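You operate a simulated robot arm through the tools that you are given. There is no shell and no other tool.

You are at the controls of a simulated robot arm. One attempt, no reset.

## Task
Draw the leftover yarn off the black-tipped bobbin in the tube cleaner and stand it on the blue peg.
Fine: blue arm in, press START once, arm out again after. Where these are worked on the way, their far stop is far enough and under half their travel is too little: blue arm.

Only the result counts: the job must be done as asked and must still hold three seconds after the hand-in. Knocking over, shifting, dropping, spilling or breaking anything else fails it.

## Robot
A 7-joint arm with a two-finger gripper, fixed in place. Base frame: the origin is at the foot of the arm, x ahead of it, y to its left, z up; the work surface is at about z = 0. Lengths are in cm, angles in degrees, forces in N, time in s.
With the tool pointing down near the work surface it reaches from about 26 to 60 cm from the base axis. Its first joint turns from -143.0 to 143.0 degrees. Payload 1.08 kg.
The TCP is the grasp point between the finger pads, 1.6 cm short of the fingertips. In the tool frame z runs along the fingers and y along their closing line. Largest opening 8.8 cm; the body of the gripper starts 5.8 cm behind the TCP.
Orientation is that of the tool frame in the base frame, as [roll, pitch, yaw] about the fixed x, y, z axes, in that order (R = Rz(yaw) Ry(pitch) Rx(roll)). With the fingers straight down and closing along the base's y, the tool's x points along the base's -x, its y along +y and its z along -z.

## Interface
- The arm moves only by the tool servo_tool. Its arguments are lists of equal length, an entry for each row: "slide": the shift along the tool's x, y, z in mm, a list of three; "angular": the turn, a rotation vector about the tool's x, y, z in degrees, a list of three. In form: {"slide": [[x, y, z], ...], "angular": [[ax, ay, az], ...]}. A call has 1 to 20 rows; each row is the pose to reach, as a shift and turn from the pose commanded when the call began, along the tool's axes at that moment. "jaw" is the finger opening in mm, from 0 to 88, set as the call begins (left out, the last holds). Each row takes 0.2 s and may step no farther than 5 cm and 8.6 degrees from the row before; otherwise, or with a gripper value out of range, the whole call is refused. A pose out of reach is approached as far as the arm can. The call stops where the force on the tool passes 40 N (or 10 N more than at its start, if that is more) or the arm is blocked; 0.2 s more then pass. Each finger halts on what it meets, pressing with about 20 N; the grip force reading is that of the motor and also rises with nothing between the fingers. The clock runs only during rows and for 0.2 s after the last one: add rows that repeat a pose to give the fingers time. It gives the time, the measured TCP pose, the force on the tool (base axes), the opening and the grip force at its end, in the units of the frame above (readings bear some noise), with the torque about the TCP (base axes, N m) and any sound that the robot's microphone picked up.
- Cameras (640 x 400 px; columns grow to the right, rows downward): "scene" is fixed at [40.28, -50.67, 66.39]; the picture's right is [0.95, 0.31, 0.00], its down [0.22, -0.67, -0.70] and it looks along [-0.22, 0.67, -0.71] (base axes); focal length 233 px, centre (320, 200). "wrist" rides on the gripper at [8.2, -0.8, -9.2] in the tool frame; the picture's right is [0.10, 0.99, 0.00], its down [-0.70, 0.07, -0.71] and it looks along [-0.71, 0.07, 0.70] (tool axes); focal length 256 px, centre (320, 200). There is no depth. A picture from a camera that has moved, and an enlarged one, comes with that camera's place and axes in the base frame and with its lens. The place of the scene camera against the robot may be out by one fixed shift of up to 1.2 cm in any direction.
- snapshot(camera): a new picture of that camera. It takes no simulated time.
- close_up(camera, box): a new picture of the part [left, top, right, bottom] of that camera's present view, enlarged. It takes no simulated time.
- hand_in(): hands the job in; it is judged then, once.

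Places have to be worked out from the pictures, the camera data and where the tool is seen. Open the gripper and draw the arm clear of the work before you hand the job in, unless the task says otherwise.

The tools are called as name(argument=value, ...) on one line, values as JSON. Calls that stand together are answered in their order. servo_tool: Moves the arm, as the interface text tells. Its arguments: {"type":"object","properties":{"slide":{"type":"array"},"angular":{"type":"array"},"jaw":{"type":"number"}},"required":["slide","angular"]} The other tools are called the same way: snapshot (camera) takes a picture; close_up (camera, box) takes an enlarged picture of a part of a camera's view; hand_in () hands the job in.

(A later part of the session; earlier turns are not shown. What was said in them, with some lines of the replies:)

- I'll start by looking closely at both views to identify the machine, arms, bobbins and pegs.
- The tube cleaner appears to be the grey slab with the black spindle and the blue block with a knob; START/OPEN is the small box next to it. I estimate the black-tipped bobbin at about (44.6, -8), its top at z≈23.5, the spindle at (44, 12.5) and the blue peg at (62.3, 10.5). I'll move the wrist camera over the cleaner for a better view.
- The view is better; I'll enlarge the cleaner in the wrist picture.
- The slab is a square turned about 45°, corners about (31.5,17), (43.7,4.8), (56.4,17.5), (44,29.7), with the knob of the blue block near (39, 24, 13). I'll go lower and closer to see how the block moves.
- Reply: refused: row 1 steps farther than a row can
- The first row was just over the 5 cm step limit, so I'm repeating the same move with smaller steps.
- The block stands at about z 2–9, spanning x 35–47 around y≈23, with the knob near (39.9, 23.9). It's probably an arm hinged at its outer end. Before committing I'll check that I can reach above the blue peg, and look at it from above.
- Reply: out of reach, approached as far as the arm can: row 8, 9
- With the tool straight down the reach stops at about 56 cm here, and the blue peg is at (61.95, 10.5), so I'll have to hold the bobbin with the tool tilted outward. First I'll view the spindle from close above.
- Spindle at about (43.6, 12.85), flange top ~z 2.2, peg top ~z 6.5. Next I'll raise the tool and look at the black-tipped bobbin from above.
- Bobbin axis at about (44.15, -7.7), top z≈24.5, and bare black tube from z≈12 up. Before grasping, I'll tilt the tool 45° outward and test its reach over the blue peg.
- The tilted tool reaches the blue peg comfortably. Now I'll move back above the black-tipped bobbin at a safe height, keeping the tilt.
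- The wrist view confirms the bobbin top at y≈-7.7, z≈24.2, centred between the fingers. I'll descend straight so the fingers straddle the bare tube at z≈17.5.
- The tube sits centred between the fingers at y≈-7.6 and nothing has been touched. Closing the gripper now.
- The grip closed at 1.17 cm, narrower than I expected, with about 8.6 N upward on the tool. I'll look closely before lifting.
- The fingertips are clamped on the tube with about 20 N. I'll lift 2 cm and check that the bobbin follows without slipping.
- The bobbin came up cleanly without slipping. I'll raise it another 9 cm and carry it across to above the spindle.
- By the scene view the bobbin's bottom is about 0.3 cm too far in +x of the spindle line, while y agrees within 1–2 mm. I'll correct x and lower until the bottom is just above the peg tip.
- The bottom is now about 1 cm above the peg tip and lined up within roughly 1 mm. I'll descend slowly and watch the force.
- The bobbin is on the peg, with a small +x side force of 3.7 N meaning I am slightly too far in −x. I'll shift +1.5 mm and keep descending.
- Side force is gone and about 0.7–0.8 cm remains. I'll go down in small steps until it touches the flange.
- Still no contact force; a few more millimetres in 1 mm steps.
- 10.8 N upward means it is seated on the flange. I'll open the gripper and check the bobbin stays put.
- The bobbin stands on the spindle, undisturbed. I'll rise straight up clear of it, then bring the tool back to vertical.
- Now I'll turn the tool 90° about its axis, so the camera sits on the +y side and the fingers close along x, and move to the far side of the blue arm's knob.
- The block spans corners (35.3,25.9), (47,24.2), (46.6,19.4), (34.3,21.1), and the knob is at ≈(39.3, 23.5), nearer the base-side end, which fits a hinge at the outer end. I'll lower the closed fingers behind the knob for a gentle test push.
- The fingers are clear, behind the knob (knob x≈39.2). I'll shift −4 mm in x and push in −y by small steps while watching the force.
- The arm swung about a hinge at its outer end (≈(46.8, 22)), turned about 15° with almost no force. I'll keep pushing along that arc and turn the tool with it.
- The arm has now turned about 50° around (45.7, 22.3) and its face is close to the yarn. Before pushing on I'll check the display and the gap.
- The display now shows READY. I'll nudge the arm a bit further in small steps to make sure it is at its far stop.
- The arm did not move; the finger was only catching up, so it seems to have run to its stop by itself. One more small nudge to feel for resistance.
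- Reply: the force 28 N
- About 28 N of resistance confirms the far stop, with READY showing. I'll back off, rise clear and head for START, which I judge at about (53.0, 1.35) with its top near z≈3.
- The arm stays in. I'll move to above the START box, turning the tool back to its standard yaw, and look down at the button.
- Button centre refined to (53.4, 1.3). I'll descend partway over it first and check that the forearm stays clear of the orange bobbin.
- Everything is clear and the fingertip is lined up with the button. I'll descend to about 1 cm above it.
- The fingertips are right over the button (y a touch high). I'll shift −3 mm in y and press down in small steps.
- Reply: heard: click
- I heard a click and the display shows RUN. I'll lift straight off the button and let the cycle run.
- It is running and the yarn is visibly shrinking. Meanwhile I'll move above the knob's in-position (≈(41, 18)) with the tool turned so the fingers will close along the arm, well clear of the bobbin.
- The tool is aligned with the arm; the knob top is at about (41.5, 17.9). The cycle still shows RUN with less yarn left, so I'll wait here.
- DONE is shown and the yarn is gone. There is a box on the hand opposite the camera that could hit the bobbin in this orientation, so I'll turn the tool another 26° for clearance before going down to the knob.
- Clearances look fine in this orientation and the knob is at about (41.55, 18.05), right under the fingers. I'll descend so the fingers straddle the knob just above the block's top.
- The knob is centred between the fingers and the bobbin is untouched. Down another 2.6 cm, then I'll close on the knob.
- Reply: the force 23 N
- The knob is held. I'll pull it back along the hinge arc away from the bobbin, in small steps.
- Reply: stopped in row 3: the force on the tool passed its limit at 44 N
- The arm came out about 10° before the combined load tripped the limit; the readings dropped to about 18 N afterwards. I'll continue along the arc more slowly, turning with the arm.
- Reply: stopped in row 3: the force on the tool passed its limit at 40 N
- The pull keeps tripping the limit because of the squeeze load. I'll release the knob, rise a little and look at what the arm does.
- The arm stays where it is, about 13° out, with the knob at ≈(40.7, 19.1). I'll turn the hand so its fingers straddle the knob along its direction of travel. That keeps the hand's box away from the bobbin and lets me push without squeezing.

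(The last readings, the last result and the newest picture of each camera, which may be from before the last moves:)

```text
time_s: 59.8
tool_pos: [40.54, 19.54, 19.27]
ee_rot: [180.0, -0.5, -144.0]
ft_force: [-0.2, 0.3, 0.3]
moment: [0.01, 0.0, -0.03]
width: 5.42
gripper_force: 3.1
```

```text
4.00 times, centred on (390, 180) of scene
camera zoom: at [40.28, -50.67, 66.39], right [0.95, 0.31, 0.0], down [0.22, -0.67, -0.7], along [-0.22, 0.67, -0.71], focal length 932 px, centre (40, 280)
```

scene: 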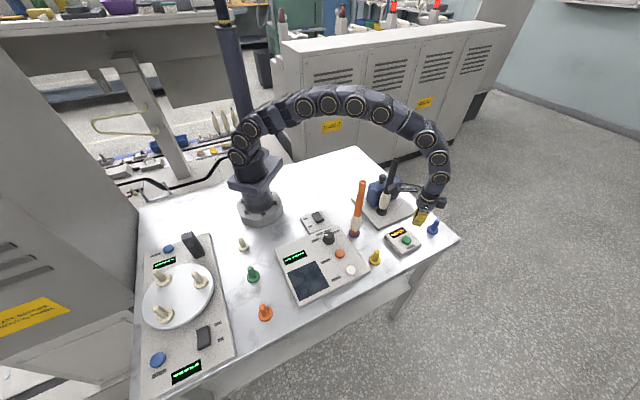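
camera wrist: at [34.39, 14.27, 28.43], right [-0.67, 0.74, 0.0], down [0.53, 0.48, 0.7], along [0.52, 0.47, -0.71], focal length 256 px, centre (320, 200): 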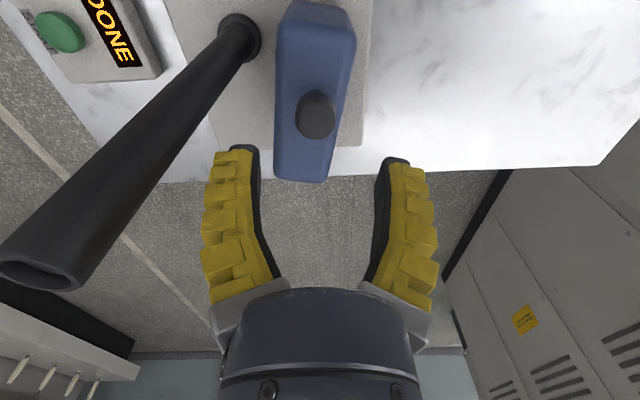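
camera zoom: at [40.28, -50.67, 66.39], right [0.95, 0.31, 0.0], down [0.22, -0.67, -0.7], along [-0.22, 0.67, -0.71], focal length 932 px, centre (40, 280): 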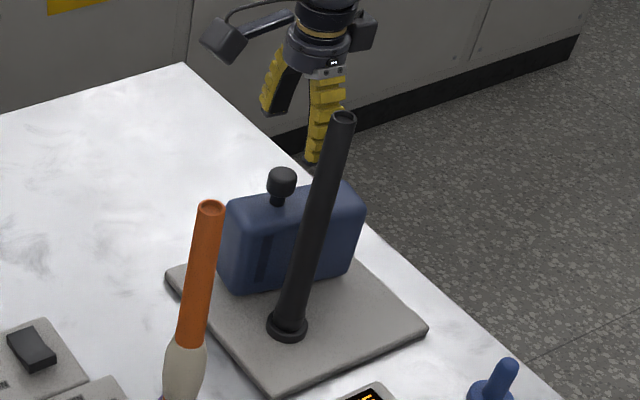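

The knob is centred between the fingers and the bobbin is well off to one side. I'll lower to straddle the knob with the gap slightly narrowed.

servo_tool(slide=[[0, 0, 20], [0, 0, 40], [0, 0, 58], [0, 0, 71], [0, 0, 71]], angular=[[0, 0, 0], [0, 0, 0], [0, 0, 0], [0, 0, 0], [0, 0, 0]], jaw=42)

snapshot(camera="wrist")

close_up(camera="scene", box=[355, 130, 425, 230])

```text
time_s: 61.0
tool_pos: [40.62, 19.56, 12.16]
ee_rot: [180.0, -0.5, -144.0]
ft_force: [-1.9, -2.0, 7.6]
moment: [-0.24, -0.1, -0.06]
width: 4.9
gripper_force: 4.7
```

```text
taken
camera wrist: at [34.45, 14.33, 21.34], right [-0.67, 0.74, 0.0], down [0.53, 0.47, 0.7], along [0.52, 0.47, -0.71], focal length 256 px, centre (320, 200)
```

wrist: 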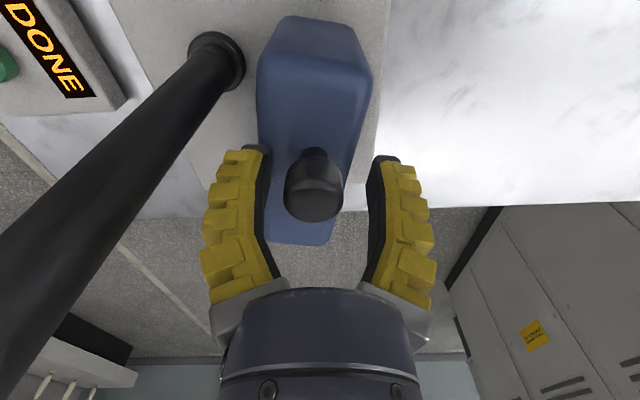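

```text
4.00 times, centred on (390, 180) of scene
camera zoom: at [40.28, -50.67, 66.39], right [0.95, 0.31, 0.0], down [0.22, -0.67, -0.7], along [-0.22, 0.67, -0.71], focal length 932 px, centre (40, 280)
```

zoom: 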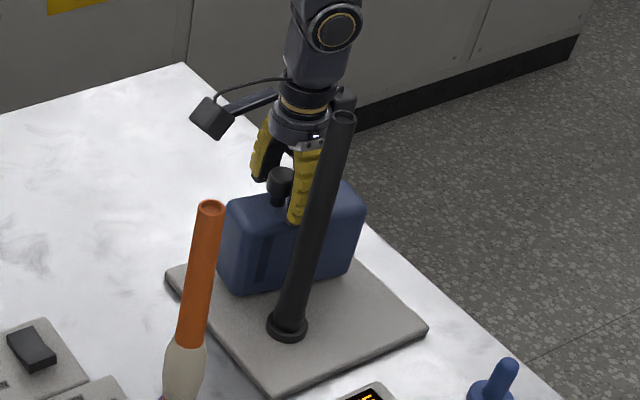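

There is 7.6 N upward, so a fingertip is resting on the block's top; that explains the earlier loads. I'll raise 6 mm and then push the knob outward along the arc.

servo_tool(slide=[[0, 0, -6], [-0.5, 4.5, -6], [-1.1, 9, -6], [-2.1, 13.4, -6], [-3.4, 17.7, -6], [-5, 22, -6], [-6.9, 26, -6]], angular=[[0, 0, 0], [0, 0, 4], [0, 0, 8], [0, 0, 12], [0, 0, 16], [0, 0, 20], [0, 0, 24]])

snapshot(camera="wrist")

close_up(camera="scene", box=[355, 130, 425, 230])

```text
time_s: 62.6
tool_pos: [39.44, 22.04, 12.63]
ee_rot: [-179.8, -0.3, -168.1]
ft_force: [0.6, -0.6, 0.2]
moment: [0.03, -0.01, -0.04]
width: 4.7
gripper_force: 4.2
```

```text
taken
camera wrist: at [31.67, 19.73, 21.81], right [-0.31, 0.95, 0.0], down [0.67, 0.22, 0.7], along [0.67, 0.21, -0.71], focal length 256 px, centre (320, 200)
```

wrist: 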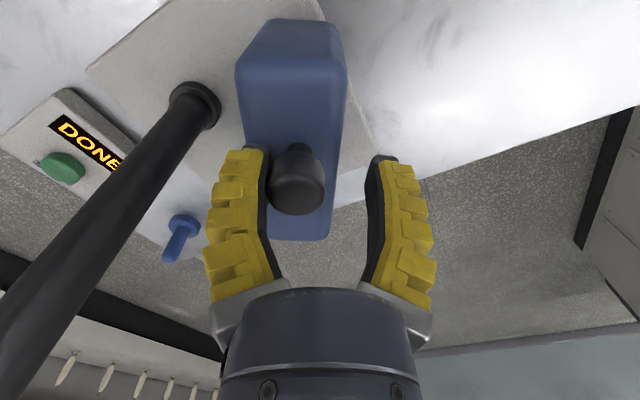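

```text
4.00 times, centred on (390, 180) of scene
camera zoom: at [40.28, -50.67, 66.39], right [0.95, 0.31, 0.0], down [0.22, -0.67, -0.7], along [-0.22, 0.67, -0.71], focal length 932 px, centre (40, 280)
```

zoom: 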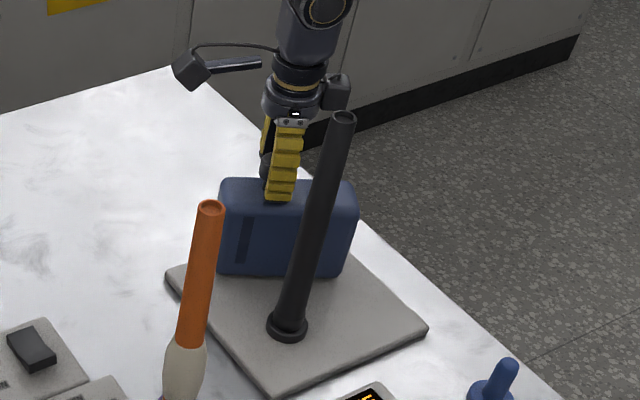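

The arm is swinging out freely, with no force. I'll continue along the arc toward its outer stop.

servo_tool(slide=[[-0.5, 4.6, 0], [-1.1, 9.2, 0], [-2.2, 13.7, 0], [-3.5, 18.2, 0], [-5.2, 22.5, 0]], angular=[[0, 0, 4], [0, 0, 8], [0, 0, 12], [0, 0, 16], [0, 0, 20]])

snapshot(camera="wrist")

close_up(camera="scene", box=[355, 130, 425, 230])

close_up(camera="scene", box=[375, 210, 445, 260])

```text
time_s: 63.8
tool_pos: [39.67, 24.49, 12.62]
ee_rot: [-179.6, -0.3, 171.9]
ft_force: [-0.6, -0.6, -0.5]
moment: [-0.03, 0.01, 0.04]
width: 4.68
gripper_force: 2.8
```

```text
taken
camera wrist: at [31.4, 24.88, 21.82], right [0.04, 1.0, 0.0], down [0.71, -0.02, 0.7], along [0.7, -0.03, -0.71], focal length 256 px, centre (320, 200)
```

wrist: 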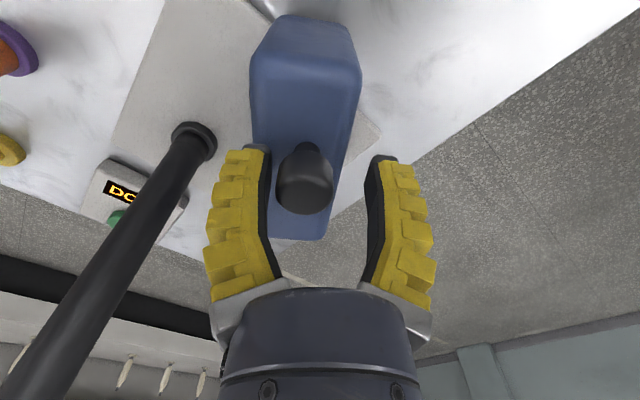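

```text
4.00 times, centred on (390, 180) of scene
camera zoom: at [40.28, -50.67, 66.39], right [0.95, 0.31, 0.0], down [0.22, -0.67, -0.7], along [-0.22, 0.67, -0.71], focal length 932 px, centre (40, 280)
```

zoom: 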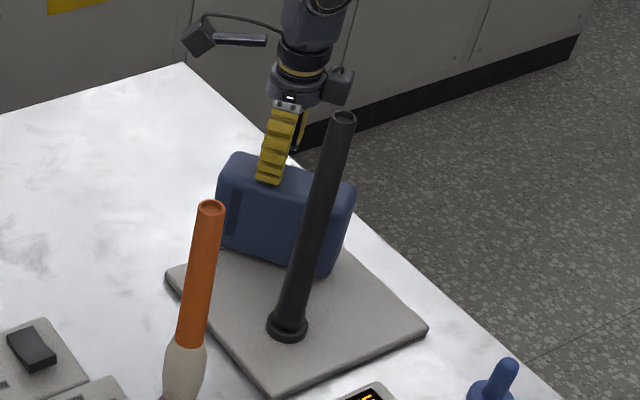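

```text
8.00 times, centred on (410, 235) of scene
camera zoom: at [40.28, -50.67, 66.39], right [0.95, 0.31, 0.0], down [0.22, -0.67, -0.7], along [-0.22, 0.67, -0.71], focal length 1864 px, centre (-400, -80)
```

zoom: 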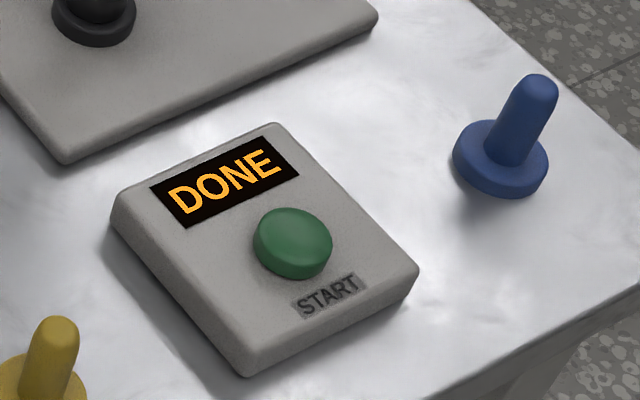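

The arm is almost exactly where it started. I'll push gently a few millimetres further to confirm it is against the outer stop.

servo_tool(slide=[[-0.5, 2.5, 0], [-1, 5, 0], [-1.5, 7.5, 0]], angular=[[0, 0, 2], [0, 0, 4], [0, 0, 6]])

close_up(camera="scene", box=[355, 130, 425, 230])

snapshot(camera="wrist")

```text
time_s: 64.6
tool_pos: [39.93, 24.84, 12.71]
ee_rot: [-179.6, -0.2, 166.0]
ft_force: [-1.1, -5.4, 0.2]
moment: [0.1, -0.02, 0.03]
width: 5.14
gripper_force: 5.3
```

```text
4.00 times, centred on (390, 180) of scene
camera zoom: at [40.28, -50.67, 66.39], right [0.95, 0.31, 0.0], down [0.22, -0.67, -0.7], along [-0.22, 0.67, -0.71], focal length 932 px, centre (40, 280)
```

zoom: 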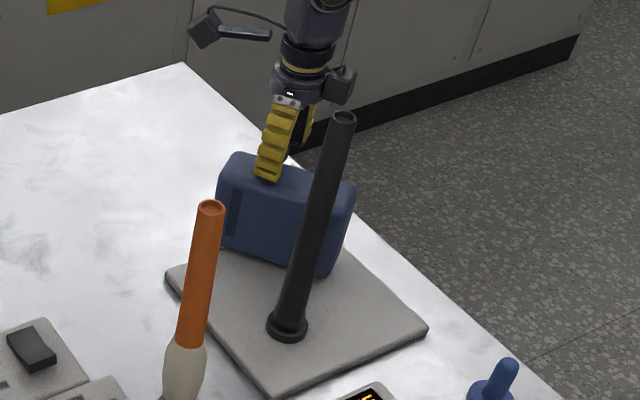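

```text
taken
camera wrist: at [31.68, 26.28, 21.83], right [0.14, 0.99, -0.01], down [0.7, -0.1, 0.7], along [0.7, -0.1, -0.71], focal length 256 px, centre (320, 200)
```

wrist: 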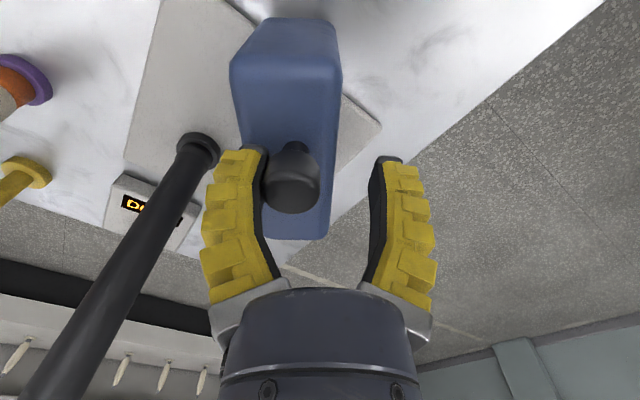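

5.4 N of resistance with no movement: the arm is at its outer stop. I'll back off and rise clear.

servo_tool(slide=[[0, -6, 0], [0, -8, -40], [0, -8, -85], [0, -8, -130], [0, -8, -175], [0, -8, -220], [0, -8, -235], [0, -8, -235]], angular=[[0, 0, 0], [0, 0, 0], [0, 0, 0], [0, 0, 0], [0, 0, 0], [0, 0, 0], [0, 0, 0], [0, 0, 0]])

snapshot(camera="scene")

```text
time_s: 66.4
tool_pos: [39.77, 24.3, 36.34]
ee_rot: [-179.7, -0.2, 166.0]
ft_force: [0.3, 0.0, -0.6]
moment: [0.0, 0.01, -0.01]
width: 4.68
gripper_force: 4.0
```

```text
taken
```

scene: 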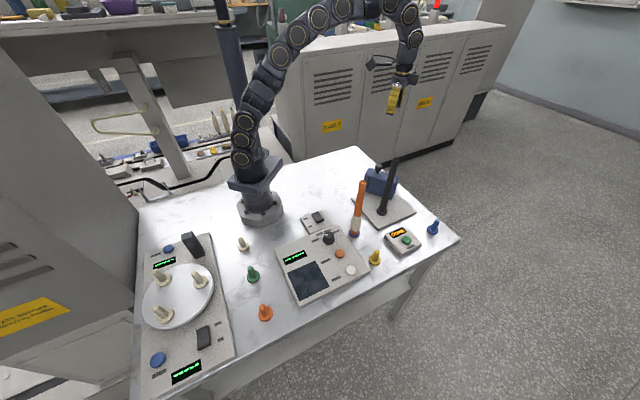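

The machine is finished and the arm is out. I'll move above the bobbin again and open the gripper, turning back to the standard yaw.

servo_tool(slide=[[-16, -26, 0], [-32, -52, 0], [-48, -78, 0], [-63.8, -103, 0], [-63.8, -103, 0]], angular=[[0, 0, -3.5], [0, 0, -7], [0, 0, -10.5], [0, 0, -14], [0, 0, -14]], jaw=88)

snapshot(camera="wrist")

close_up(camera="wrist", box=[260, 0, 380, 130])

```text
time_s: 67.6
tool_pos: [43.48, 12.78, 36.13]
ee_rot: [-179.8, -0.4, -179.9]
ft_force: [0.2, -0.5, 0.0]
moment: [0.0, 0.01, -0.04]
width: 8.81
gripper_force: 0.1
```

```text
taken
camera wrist: at [35.19, 12.07, 45.37], right [-0.1, 0.99, 0.0], down [0.71, 0.08, 0.7], along [0.7, 0.07, -0.71], focal length 256 px, centre (320, 200)
```

wrist: 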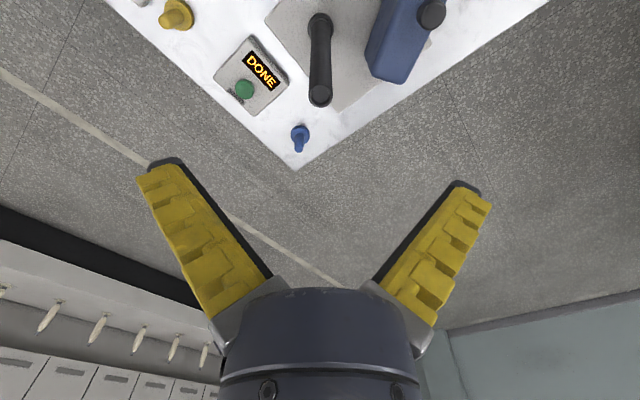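

```text
3.08 times, centred on (320, 65) of wrist
camera zoom: at [35.19, 12.07, 45.37], right [-0.1, 0.99, 0.0], down [0.71, 0.08, 0.7], along [0.7, 0.07, -0.71], focal length 788 px, centre (320, 615)
```

zoom: 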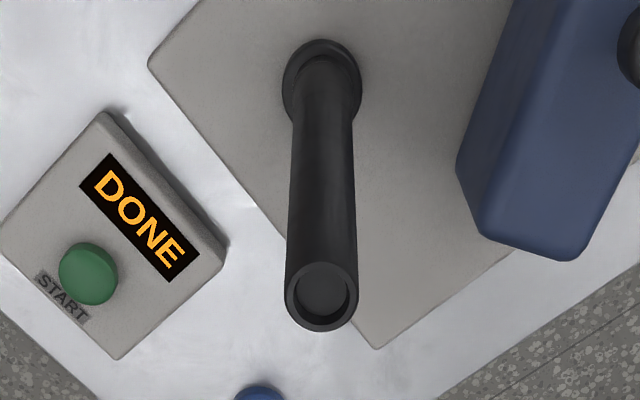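

The bobbin is bare and still upright on the spindle. I'll tilt the tool 45° outward again at this height.

servo_tool(slide=[[0, 0, 0], [0, 0, 0], [0, 0, 0], [0, 0, 0], [0, 0, 0], [0, 0, 0], [0, 0, 0]], angular=[[0, -7.5, 0], [0, -15, 0], [0, -22.5, 0], [0, -30, 0], [0, -37.5, 0], [0, -45.4, 0], [0, -45.4, 0]])

snapshot(camera="wrist")

```text
time_s: 69.2
tool_pos: [43.46, 12.87, 36.15]
ee_rot: [-179.7, 45.1, -179.7]
ft_force: [0.1, -0.9, -0.1]
moment: [0.03, 0.0, 0.0]
width: 8.8
gripper_force: 0.1
```

```text
taken
camera wrist: at [31.06, 12.15, 36.79], right [-0.07, 0.99, -0.08], down [-0.01, 0.08, 1.0], along [1.0, 0.07, 0.0], focal length 256 px, centre (320, 200)
```

wrist: 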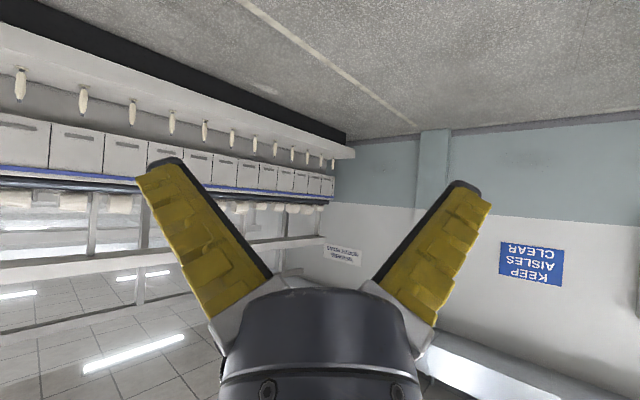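

Pose matches the release position in x and y. Descending straight to z≈20 around the tube.

servo_tool(slide=[[28.5, 0, 28.5], [57, 0, 57], [85.5, 0, 85.5], [114, 0, 114], [114, 0, 114]], angular=[[0, 0, 0], [0, 0, 0], [0, 0, 0], [0, 0, 0], [0, 0, 0]])

snapshot(camera="wrist")

close_up(camera="scene", box=[355, 130, 425, 230])

```text
time_s: 70.4
tool_pos: [43.62, 12.66, 20.01]
ee_rot: [-179.7, 45.0, -179.8]
ft_force: [-0.1, 0.3, -0.2]
moment: [0.0, 0.02, 0.0]
width: 8.8
gripper_force: 0.0
```

```text
taken
camera wrist: at [31.13, 11.93, 20.72], right [-0.07, 0.99, -0.08], down [-0.01, 0.08, 1.0], along [1.0, 0.07, 0.0], focal length 256 px, centre (320, 200)
```

wrist: 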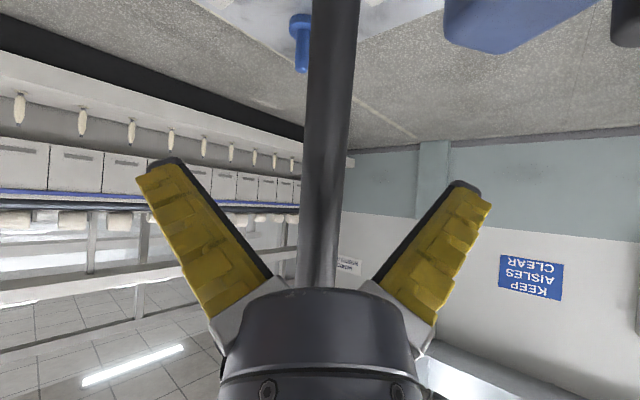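

```text
4.00 times, centred on (390, 180) of scene
camera zoom: at [40.28, -50.67, 66.39], right [0.95, 0.31, 0.0], down [0.22, -0.67, -0.7], along [-0.22, 0.67, -0.71], focal length 932 px, centre (40, 280)
```

zoom: 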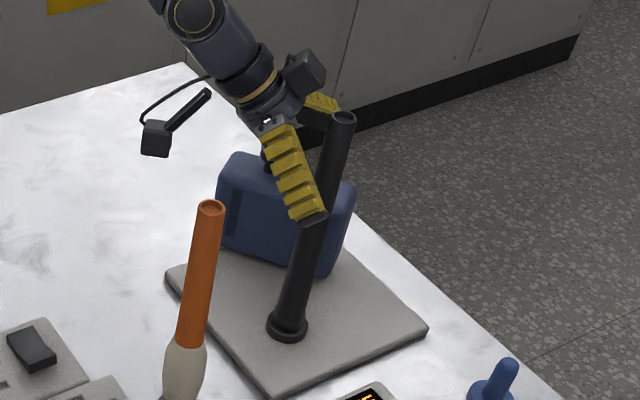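

The tube is between the fingers and nothing is touched. Closing the grip.

servo_tool(slide=[[0, 0, 0], [0, 0, 0], [0, 0, 0], [0, 0, 0]], angular=[[0, 0, 0], [0, 0, 0], [0, 0, 0], [0, 0, 0]], jaw=0)

snapshot(camera="wrist")

close_up(camera="scene", box=[355, 130, 425, 230])

```text
time_s: 71.4
tool_pos: [43.51, 12.77, 20.2]
ee_rot: [-179.7, 45.3, -179.8]
ft_force: [0.8, 0.3, 10.0]
moment: [0.02, -0.21, -0.02]
width: 0.98
gripper_force: 20.6
```

```text
taken
camera wrist: at [31.18, 11.95, 20.8], right [-0.07, 0.99, -0.08], down [-0.01, 0.08, 1.0], along [1.0, 0.07, 0.0], focal length 256 px, centre (320, 200)
```

wrist: 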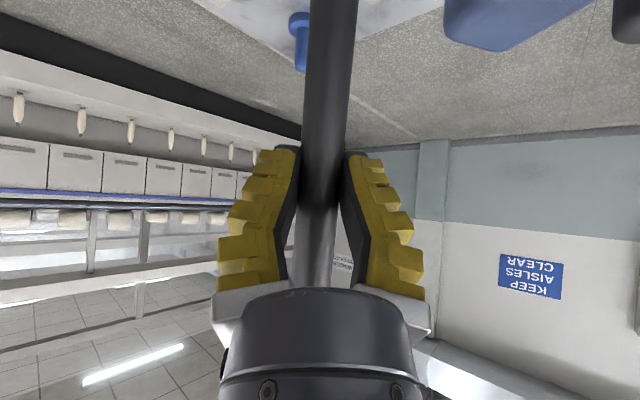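

```text
4.00 times, centred on (390, 180) of scene
camera zoom: at [40.28, -50.67, 66.39], right [0.95, 0.31, 0.0], down [0.22, -0.67, -0.7], along [-0.22, 0.67, -0.71], focal length 932 px, centre (40, 280)
```

zoom: 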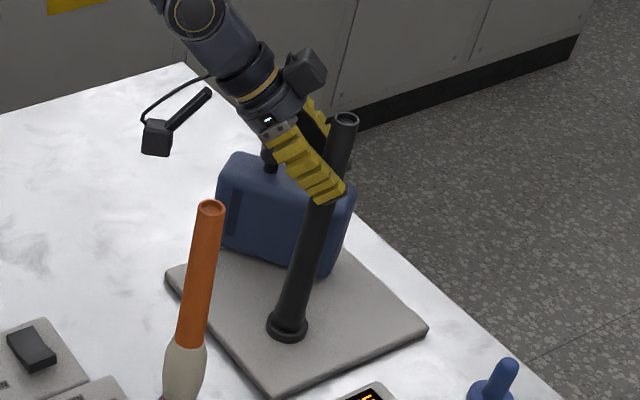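

Firm grip. I'll lift it 7.5 cm straight off the spindle.

servo_tool(slide=[[-7, 0, -7], [-18, 0, -18], [-30, 0, -30], [-42, 0, -42], [-53, 0, -53], [-53, 0, -53]], angular=[[0, 0, 0], [0, 0, 0], [0, 0, 0], [0, 0, 0], [0, 0, 0], [0, 0, 0]])

close_up(camera="scene", box=[355, 130, 445, 250])

close_up(camera="scene", box=[415, 200, 455, 250])

```text
time_s: 72.8
tool_pos: [43.55, 12.72, 27.7]
ee_rot: [-179.7, 45.2, -179.7]
ft_force: [-0.4, 1.5, 0.0]
moment: [-0.01, -0.02, -0.01]
width: 0.81
gripper_force: 20.4
```

```text
3.33 times, centred on (400, 190) of scene
camera zoom: at [40.28, -50.67, 66.39], right [0.95, 0.31, 0.0], down [0.22, -0.67, -0.7], along [-0.22, 0.67, -0.71], focal length 777 px, centre (53, 233)
```

zoom: 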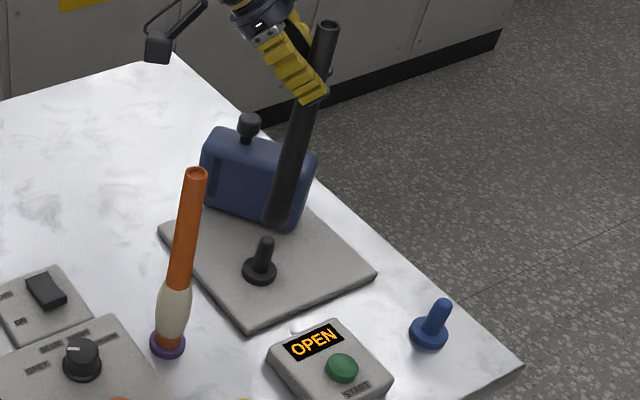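

```text
8.00 times, centred on (435, 225) of scene
camera zoom: at [40.28, -50.67, 66.39], right [0.95, 0.31, 0.0], down [0.22, -0.67, -0.7], along [-0.22, 0.67, -0.71], focal length 1864 px, centre (-600, 0)
```

zoom: 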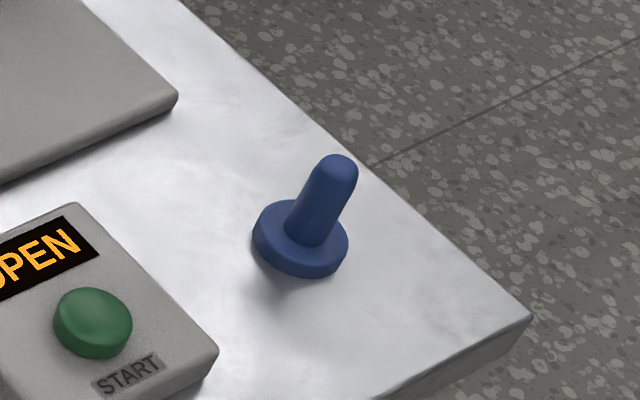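

The bobbin is off the spindle and the display is back to OPEN. I put the blue peg at (61.9, 10.55) with its top near z≈5.8, so I'll carry the bobbin +18.3 in x and −2.3 in y.

servo_tool(slide=[[-26, -5, 26], [-52, -9, 52], [-78, -14, 78], [-104, -18, 104], [-129.5, -23, 129.5], [-129.5, -23, 129.5]], angular=[[0, 0, 0], [0, 0, 0], [0, 0, 0], [0, 0, 0], [0, 0, 0], [0, 0, 0]])

close_up(camera="scene", box=[415, 180, 465, 250])

snapshot(camera="scene")

snapshot(camera="wrist")

```text
time_s: 74.2
tool_pos: [61.7, 10.33, 27.52]
ee_rot: [-179.5, 45.0, -179.7]
ft_force: [0.1, 1.3, -0.4]
moment: [0.0, 0.0, -0.06]
width: 0.82
gripper_force: 20.1
```

```text
5.71 times, centred on (440, 215) of scene
camera zoom: at [40.28, -50.67, 66.39], right [0.95, 0.31, 0.0], down [0.22, -0.67, -0.7], along [-0.22, 0.67, -0.71], focal length 1331 px, centre (-366, 114)
```

zoom: 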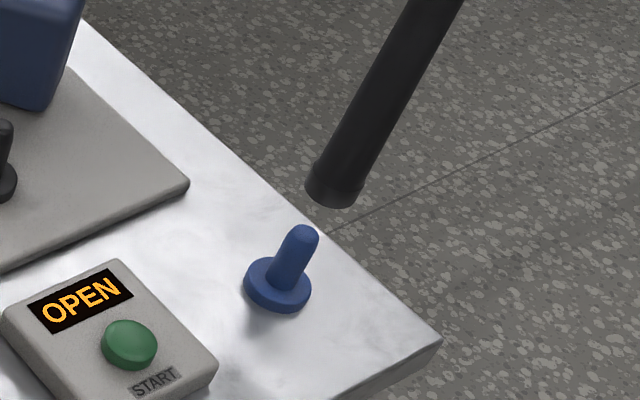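

```text
taken
```

scene: 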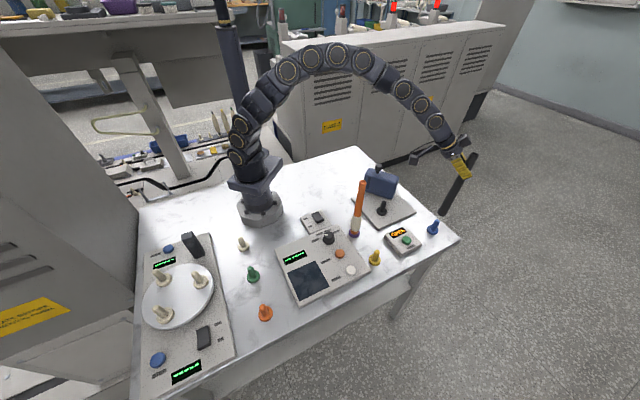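

```text
taken
camera wrist: at [49.36, 9.71, 28.07], right [-0.07, 0.99, -0.08], down [-0.01, 0.08, 1.0], along [1.0, 0.07, 0.0], focal length 256 px, centre (320, 200)
```

wrist: 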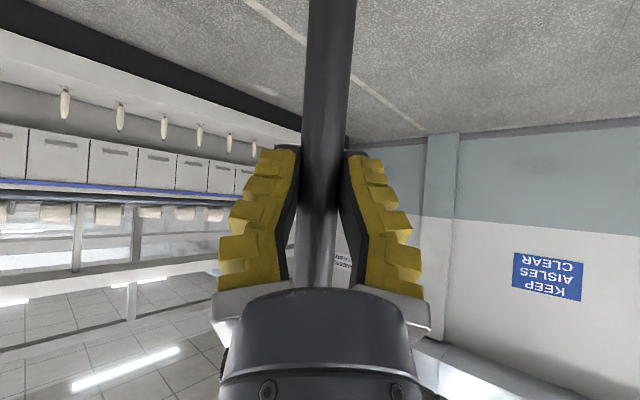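

Nearly in line. I'll look closer at the bobbin's bottom relative to the peg before lowering.

close_up(camera="scene", box=[425, 205, 449, 235])

```text
13.33 times, centred on (437, 220) of scene
camera zoom: at [40.28, -50.67, 66.39], right [0.95, 0.31, 0.0], down [0.22, -0.67, -0.7], along [-0.22, 0.67, -0.71], focal length 3106 px, centre (-1240, -67)
```

zoom: 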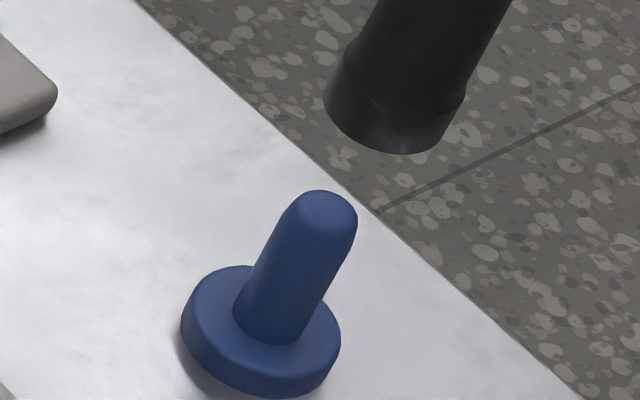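

Offset is only about 1 mm in +x. I'll correct that and lower 3.2 cm, to just above the peg tip.

servo_tool(slide=[[6, 0, 5.3], [12, 0, 11], [18, 0, 17], [23.3, 0, 21.9], [23.3, 0, 21.9]], angular=[[0, 0, 0], [0, 0, 0], [0, 0, 0], [0, 0, 0], [0, 0, 0]])

close_up(camera="scene", box=[425, 205, 449, 235])

```text
time_s: 75.4
tool_pos: [61.68, 10.6, 24.3]
ee_rot: [-179.7, 45.1, -179.7]
ft_force: [-0.6, -0.5, 0.1]
moment: [0.0, -0.01, -0.01]
width: 0.85
gripper_force: 20.2
```

```text
13.33 times, centred on (437, 220) of scene
camera zoom: at [40.28, -50.67, 66.39], right [0.95, 0.31, 0.0], down [0.22, -0.67, -0.7], along [-0.22, 0.67, -0.71], focal length 3106 px, centre (-1240, -67)
```

zoom: 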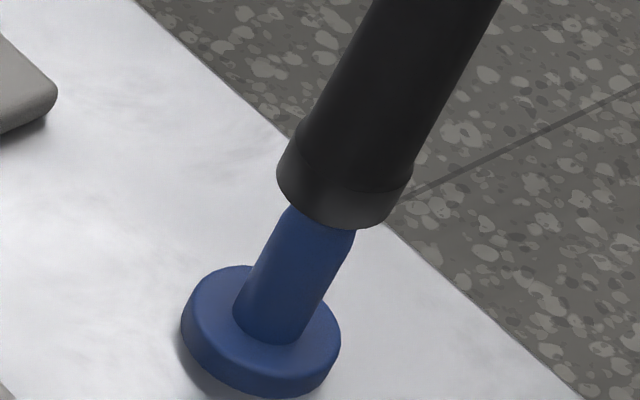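

Alignment is within my reading error, so I'll descend slowly onto the peg while watching side forces.

servo_tool(slide=[[2.8, 0, 2.8], [5.6, 0, 5.6], [8.5, 0, 8.5], [11.3, 0, 11.3], [14.1, 0, 14.1]], angular=[[0, 0, 0], [0, 0, 0], [0, 0, 0], [0, 0, 0], [0, 0, 0]])

close_up(camera="scene", box=[425, 205, 449, 235])

```text
time_s: 76.6
tool_pos: [61.8, 10.52, 22.21]
ee_rot: [-179.7, 45.0, -179.7]
ft_force: [0.6, 1.2, -0.5]
moment: [0.08, -0.02, 0.0]
width: 0.86
gripper_force: 19.8
```

```text
13.33 times, centred on (437, 220) of scene
camera zoom: at [40.28, -50.67, 66.39], right [0.95, 0.31, 0.0], down [0.22, -0.67, -0.7], along [-0.22, 0.67, -0.71], focal length 3106 px, centre (-1240, -67)
```

zoom: 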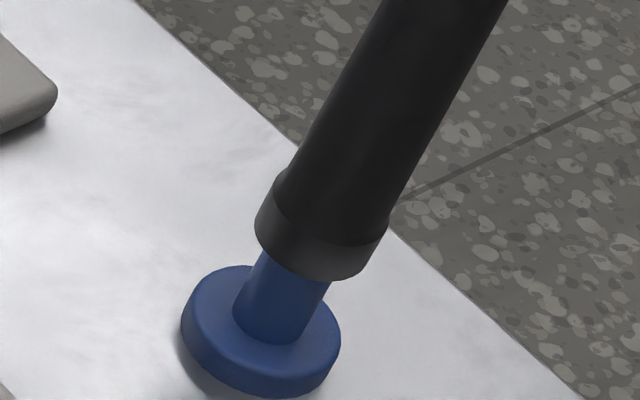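

It slid onto the peg with almost no force. Continuing down 2.8 cm.

servo_tool(slide=[[3.5, 0, 3.5], [7, 0, 7], [10.6, 0, 10.6], [14, 0, 14], [17, 0, 17], [19.8, 0, 19.8]], angular=[[0, 0, 0], [0, 0, 0], [0, 0, 0], [0, 0, 0], [0, 0, 0], [0, 0, 0]])

close_up(camera="scene", box=[425, 205, 449, 235])

```text
time_s: 78.0
tool_pos: [61.7, 10.66, 19.6]
ee_rot: [-179.6, 45.1, -179.7]
ft_force: [-0.1, 0.3, 0.0]
moment: [0.01, 0.01, -0.01]
width: 0.87
gripper_force: 20.1
```

```text
13.33 times, centred on (437, 220) of scene
camera zoom: at [40.28, -50.67, 66.39], right [0.95, 0.31, 0.0], down [0.22, -0.67, -0.7], along [-0.22, 0.67, -0.71], focal length 3106 px, centre (-1240, -67)
```

zoom: 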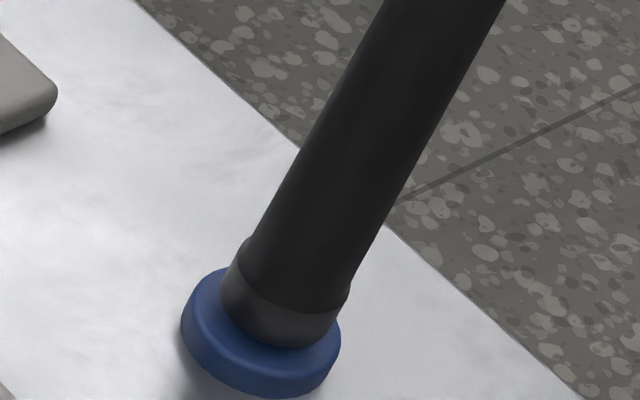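

Nearly seated with no load yet. I'll go down in 1–2 mm steps until it touches the flange.

servo_tool(slide=[[1.4, 0, 1.4], [2.8, 0, 2.8], [3.5, 0, 3.5], [4.2, 0, 4.2]], angular=[[0, 0, 0], [0, 0, 0], [0, 0, 0], [0, 0, 0]])

close_up(camera="scene", box=[425, 205, 449, 235])

```text
time_s: 79.0
tool_pos: [61.73, 10.52, 19.03]
ee_rot: [-179.5, 45.1, -179.7]
ft_force: [0.0, -0.1, -0.6]
moment: [0.1, -0.03, -0.03]
width: 0.91
gripper_force: 20.3
```

```text
13.33 times, centred on (437, 220) of scene
camera zoom: at [40.28, -50.67, 66.39], right [0.95, 0.31, 0.0], down [0.22, -0.67, -0.7], along [-0.22, 0.67, -0.71], focal length 3106 px, centre (-1240, -67)
```

zoom: 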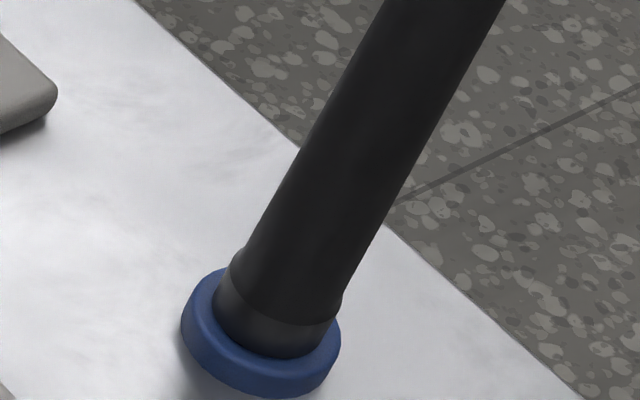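

Just a hair more, in 0.7 mm steps.

servo_tool(slide=[[0.6, 0, 0.6], [1.2, 0, 1.2], [1.8, 0, 1.8]], angular=[[0, 0, 0], [0, 0, 0], [0, 0, 0]])

close_up(camera="scene", box=[425, 205, 449, 235])

```text
time_s: 79.8
tool_pos: [61.89, 10.43, 18.91]
ee_rot: [-179.8, 45.4, -179.9]
ft_force: [-2.0, 0.2, 13.0]
moment: [0.0, 0.08, -0.06]
width: 1.0
gripper_force: 19.9
```

```text
13.33 times, centred on (437, 220) of scene
camera zoom: at [40.28, -50.67, 66.39], right [0.95, 0.31, 0.0], down [0.22, -0.67, -0.7], along [-0.22, 0.67, -0.71], focal length 3106 px, centre (-1240, -67)
```

zoom: 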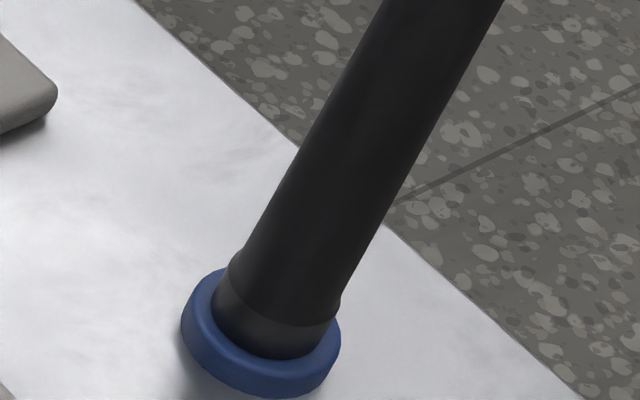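

13 N upward confirms the bobbin is seated on the blue peg's flange. Opening the gripper.

servo_tool(slide=[[0, 0, 0], [0, 0, 0], [0, 0, 0], [0, 0, 0]], angular=[[0, 0, 0], [0, 0, 0], [0, 0, 0], [0, 0, 0]], jaw=88)

snapshot(camera="wrist")

snapshot(camera="scene")

```text
time_s: 80.8
tool_pos: [61.67, 10.5, 18.63]
ee_rot: [-179.7, 45.1, -179.7]
ft_force: [0.9, -0.2, 0.3]
moment: [0.03, 0.02, -0.01]
width: 8.8
gripper_force: 0.0
```

```text
taken
camera wrist: at [49.33, 9.82, 19.39], right [-0.07, 0.99, -0.08], down [-0.01, 0.08, 1.0], along [1.0, 0.07, 0.0], focal length 256 px, centre (320, 200)
```

wrist: 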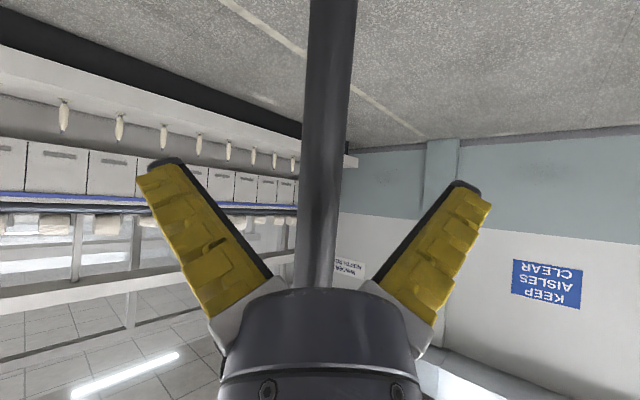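

```text
taken
```

scene: 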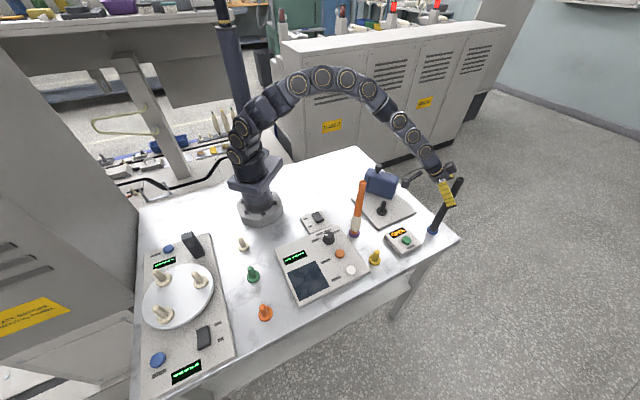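

The bobbin stands free. I'll back the hand straight out along the fingers, then up and away.

servo_tool(slide=[[0, 0, -20], [0, 0, -50], [0, 0, -85], [0, 0, -120], [-20, 0, -150], [-40, 0, -180], [-40, 0, -180]], angular=[[0, 0, 0], [0, 0, 0], [0, 0, 0], [0, 0, 0], [0, 0, 0], [0, 0, 0], [0, 0, 0]])

snapshot(camera="scene")

close_up(camera="scene", box=[350, 150, 470, 270])

```text
time_s: 82.4
tool_pos: [51.79, 10.81, 34.21]
ee_rot: [-179.6, 45.0, -179.6]
ft_force: [-0.5, -0.6, -0.4]
moment: [-0.04, -0.02, 0.01]
width: 8.82
gripper_force: 0.1
```

```text
taken
```

scene: 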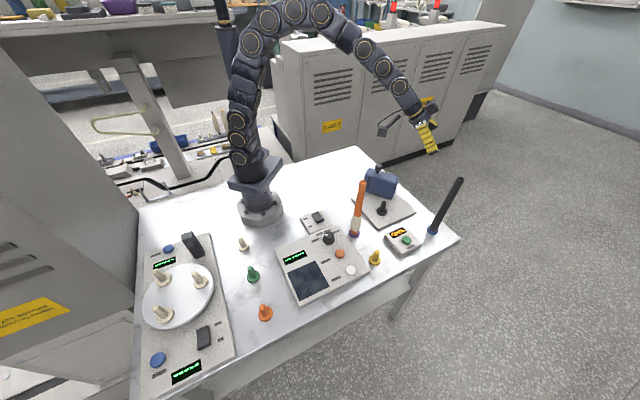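

```text
3.33 times, centred on (410, 210) of scene
camera zoom: at [40.28, -50.67, 66.39], right [0.95, 0.31, 0.0], down [0.22, -0.67, -0.7], along [-0.22, 0.67, -0.71], focal length 777 px, centre (20, 167)
```

zoom: 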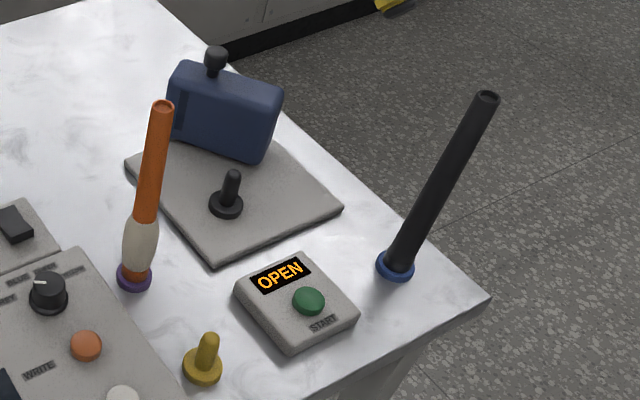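

The bare bobbin stands on the blue peg, and the blue arm is back out with OPEN showing. The other items are where they were, the gripper is open and the robot arm is clear, so I'm handing in.

hand_in()

```text
The job is handed in.
```

The job is handed in: the yarn is off the black-tipped bobbin, and the bobbin stands seated on the blue peg.

- **Cleaning:** I set the bobbin on the cleaner's spindle and swung the blue arm in to its far stop, where the display read READY. I pressed START once and waited for DONE.
- **Blue arm out:** I swung it back to its outer stop. Pulling the knob by pinching it tripped the force limit twice, so I finished by pushing it out with open fingers. The display was back to OPEN after I lifted the bobbin off.
- **Rest of the table:** the orange-tipped bobbin and the other items look undisturbed in the last picture. The gripper is open and the robot arm is clear of the work.

I don't have the verdict. The hand-in only confirmed that it was received.
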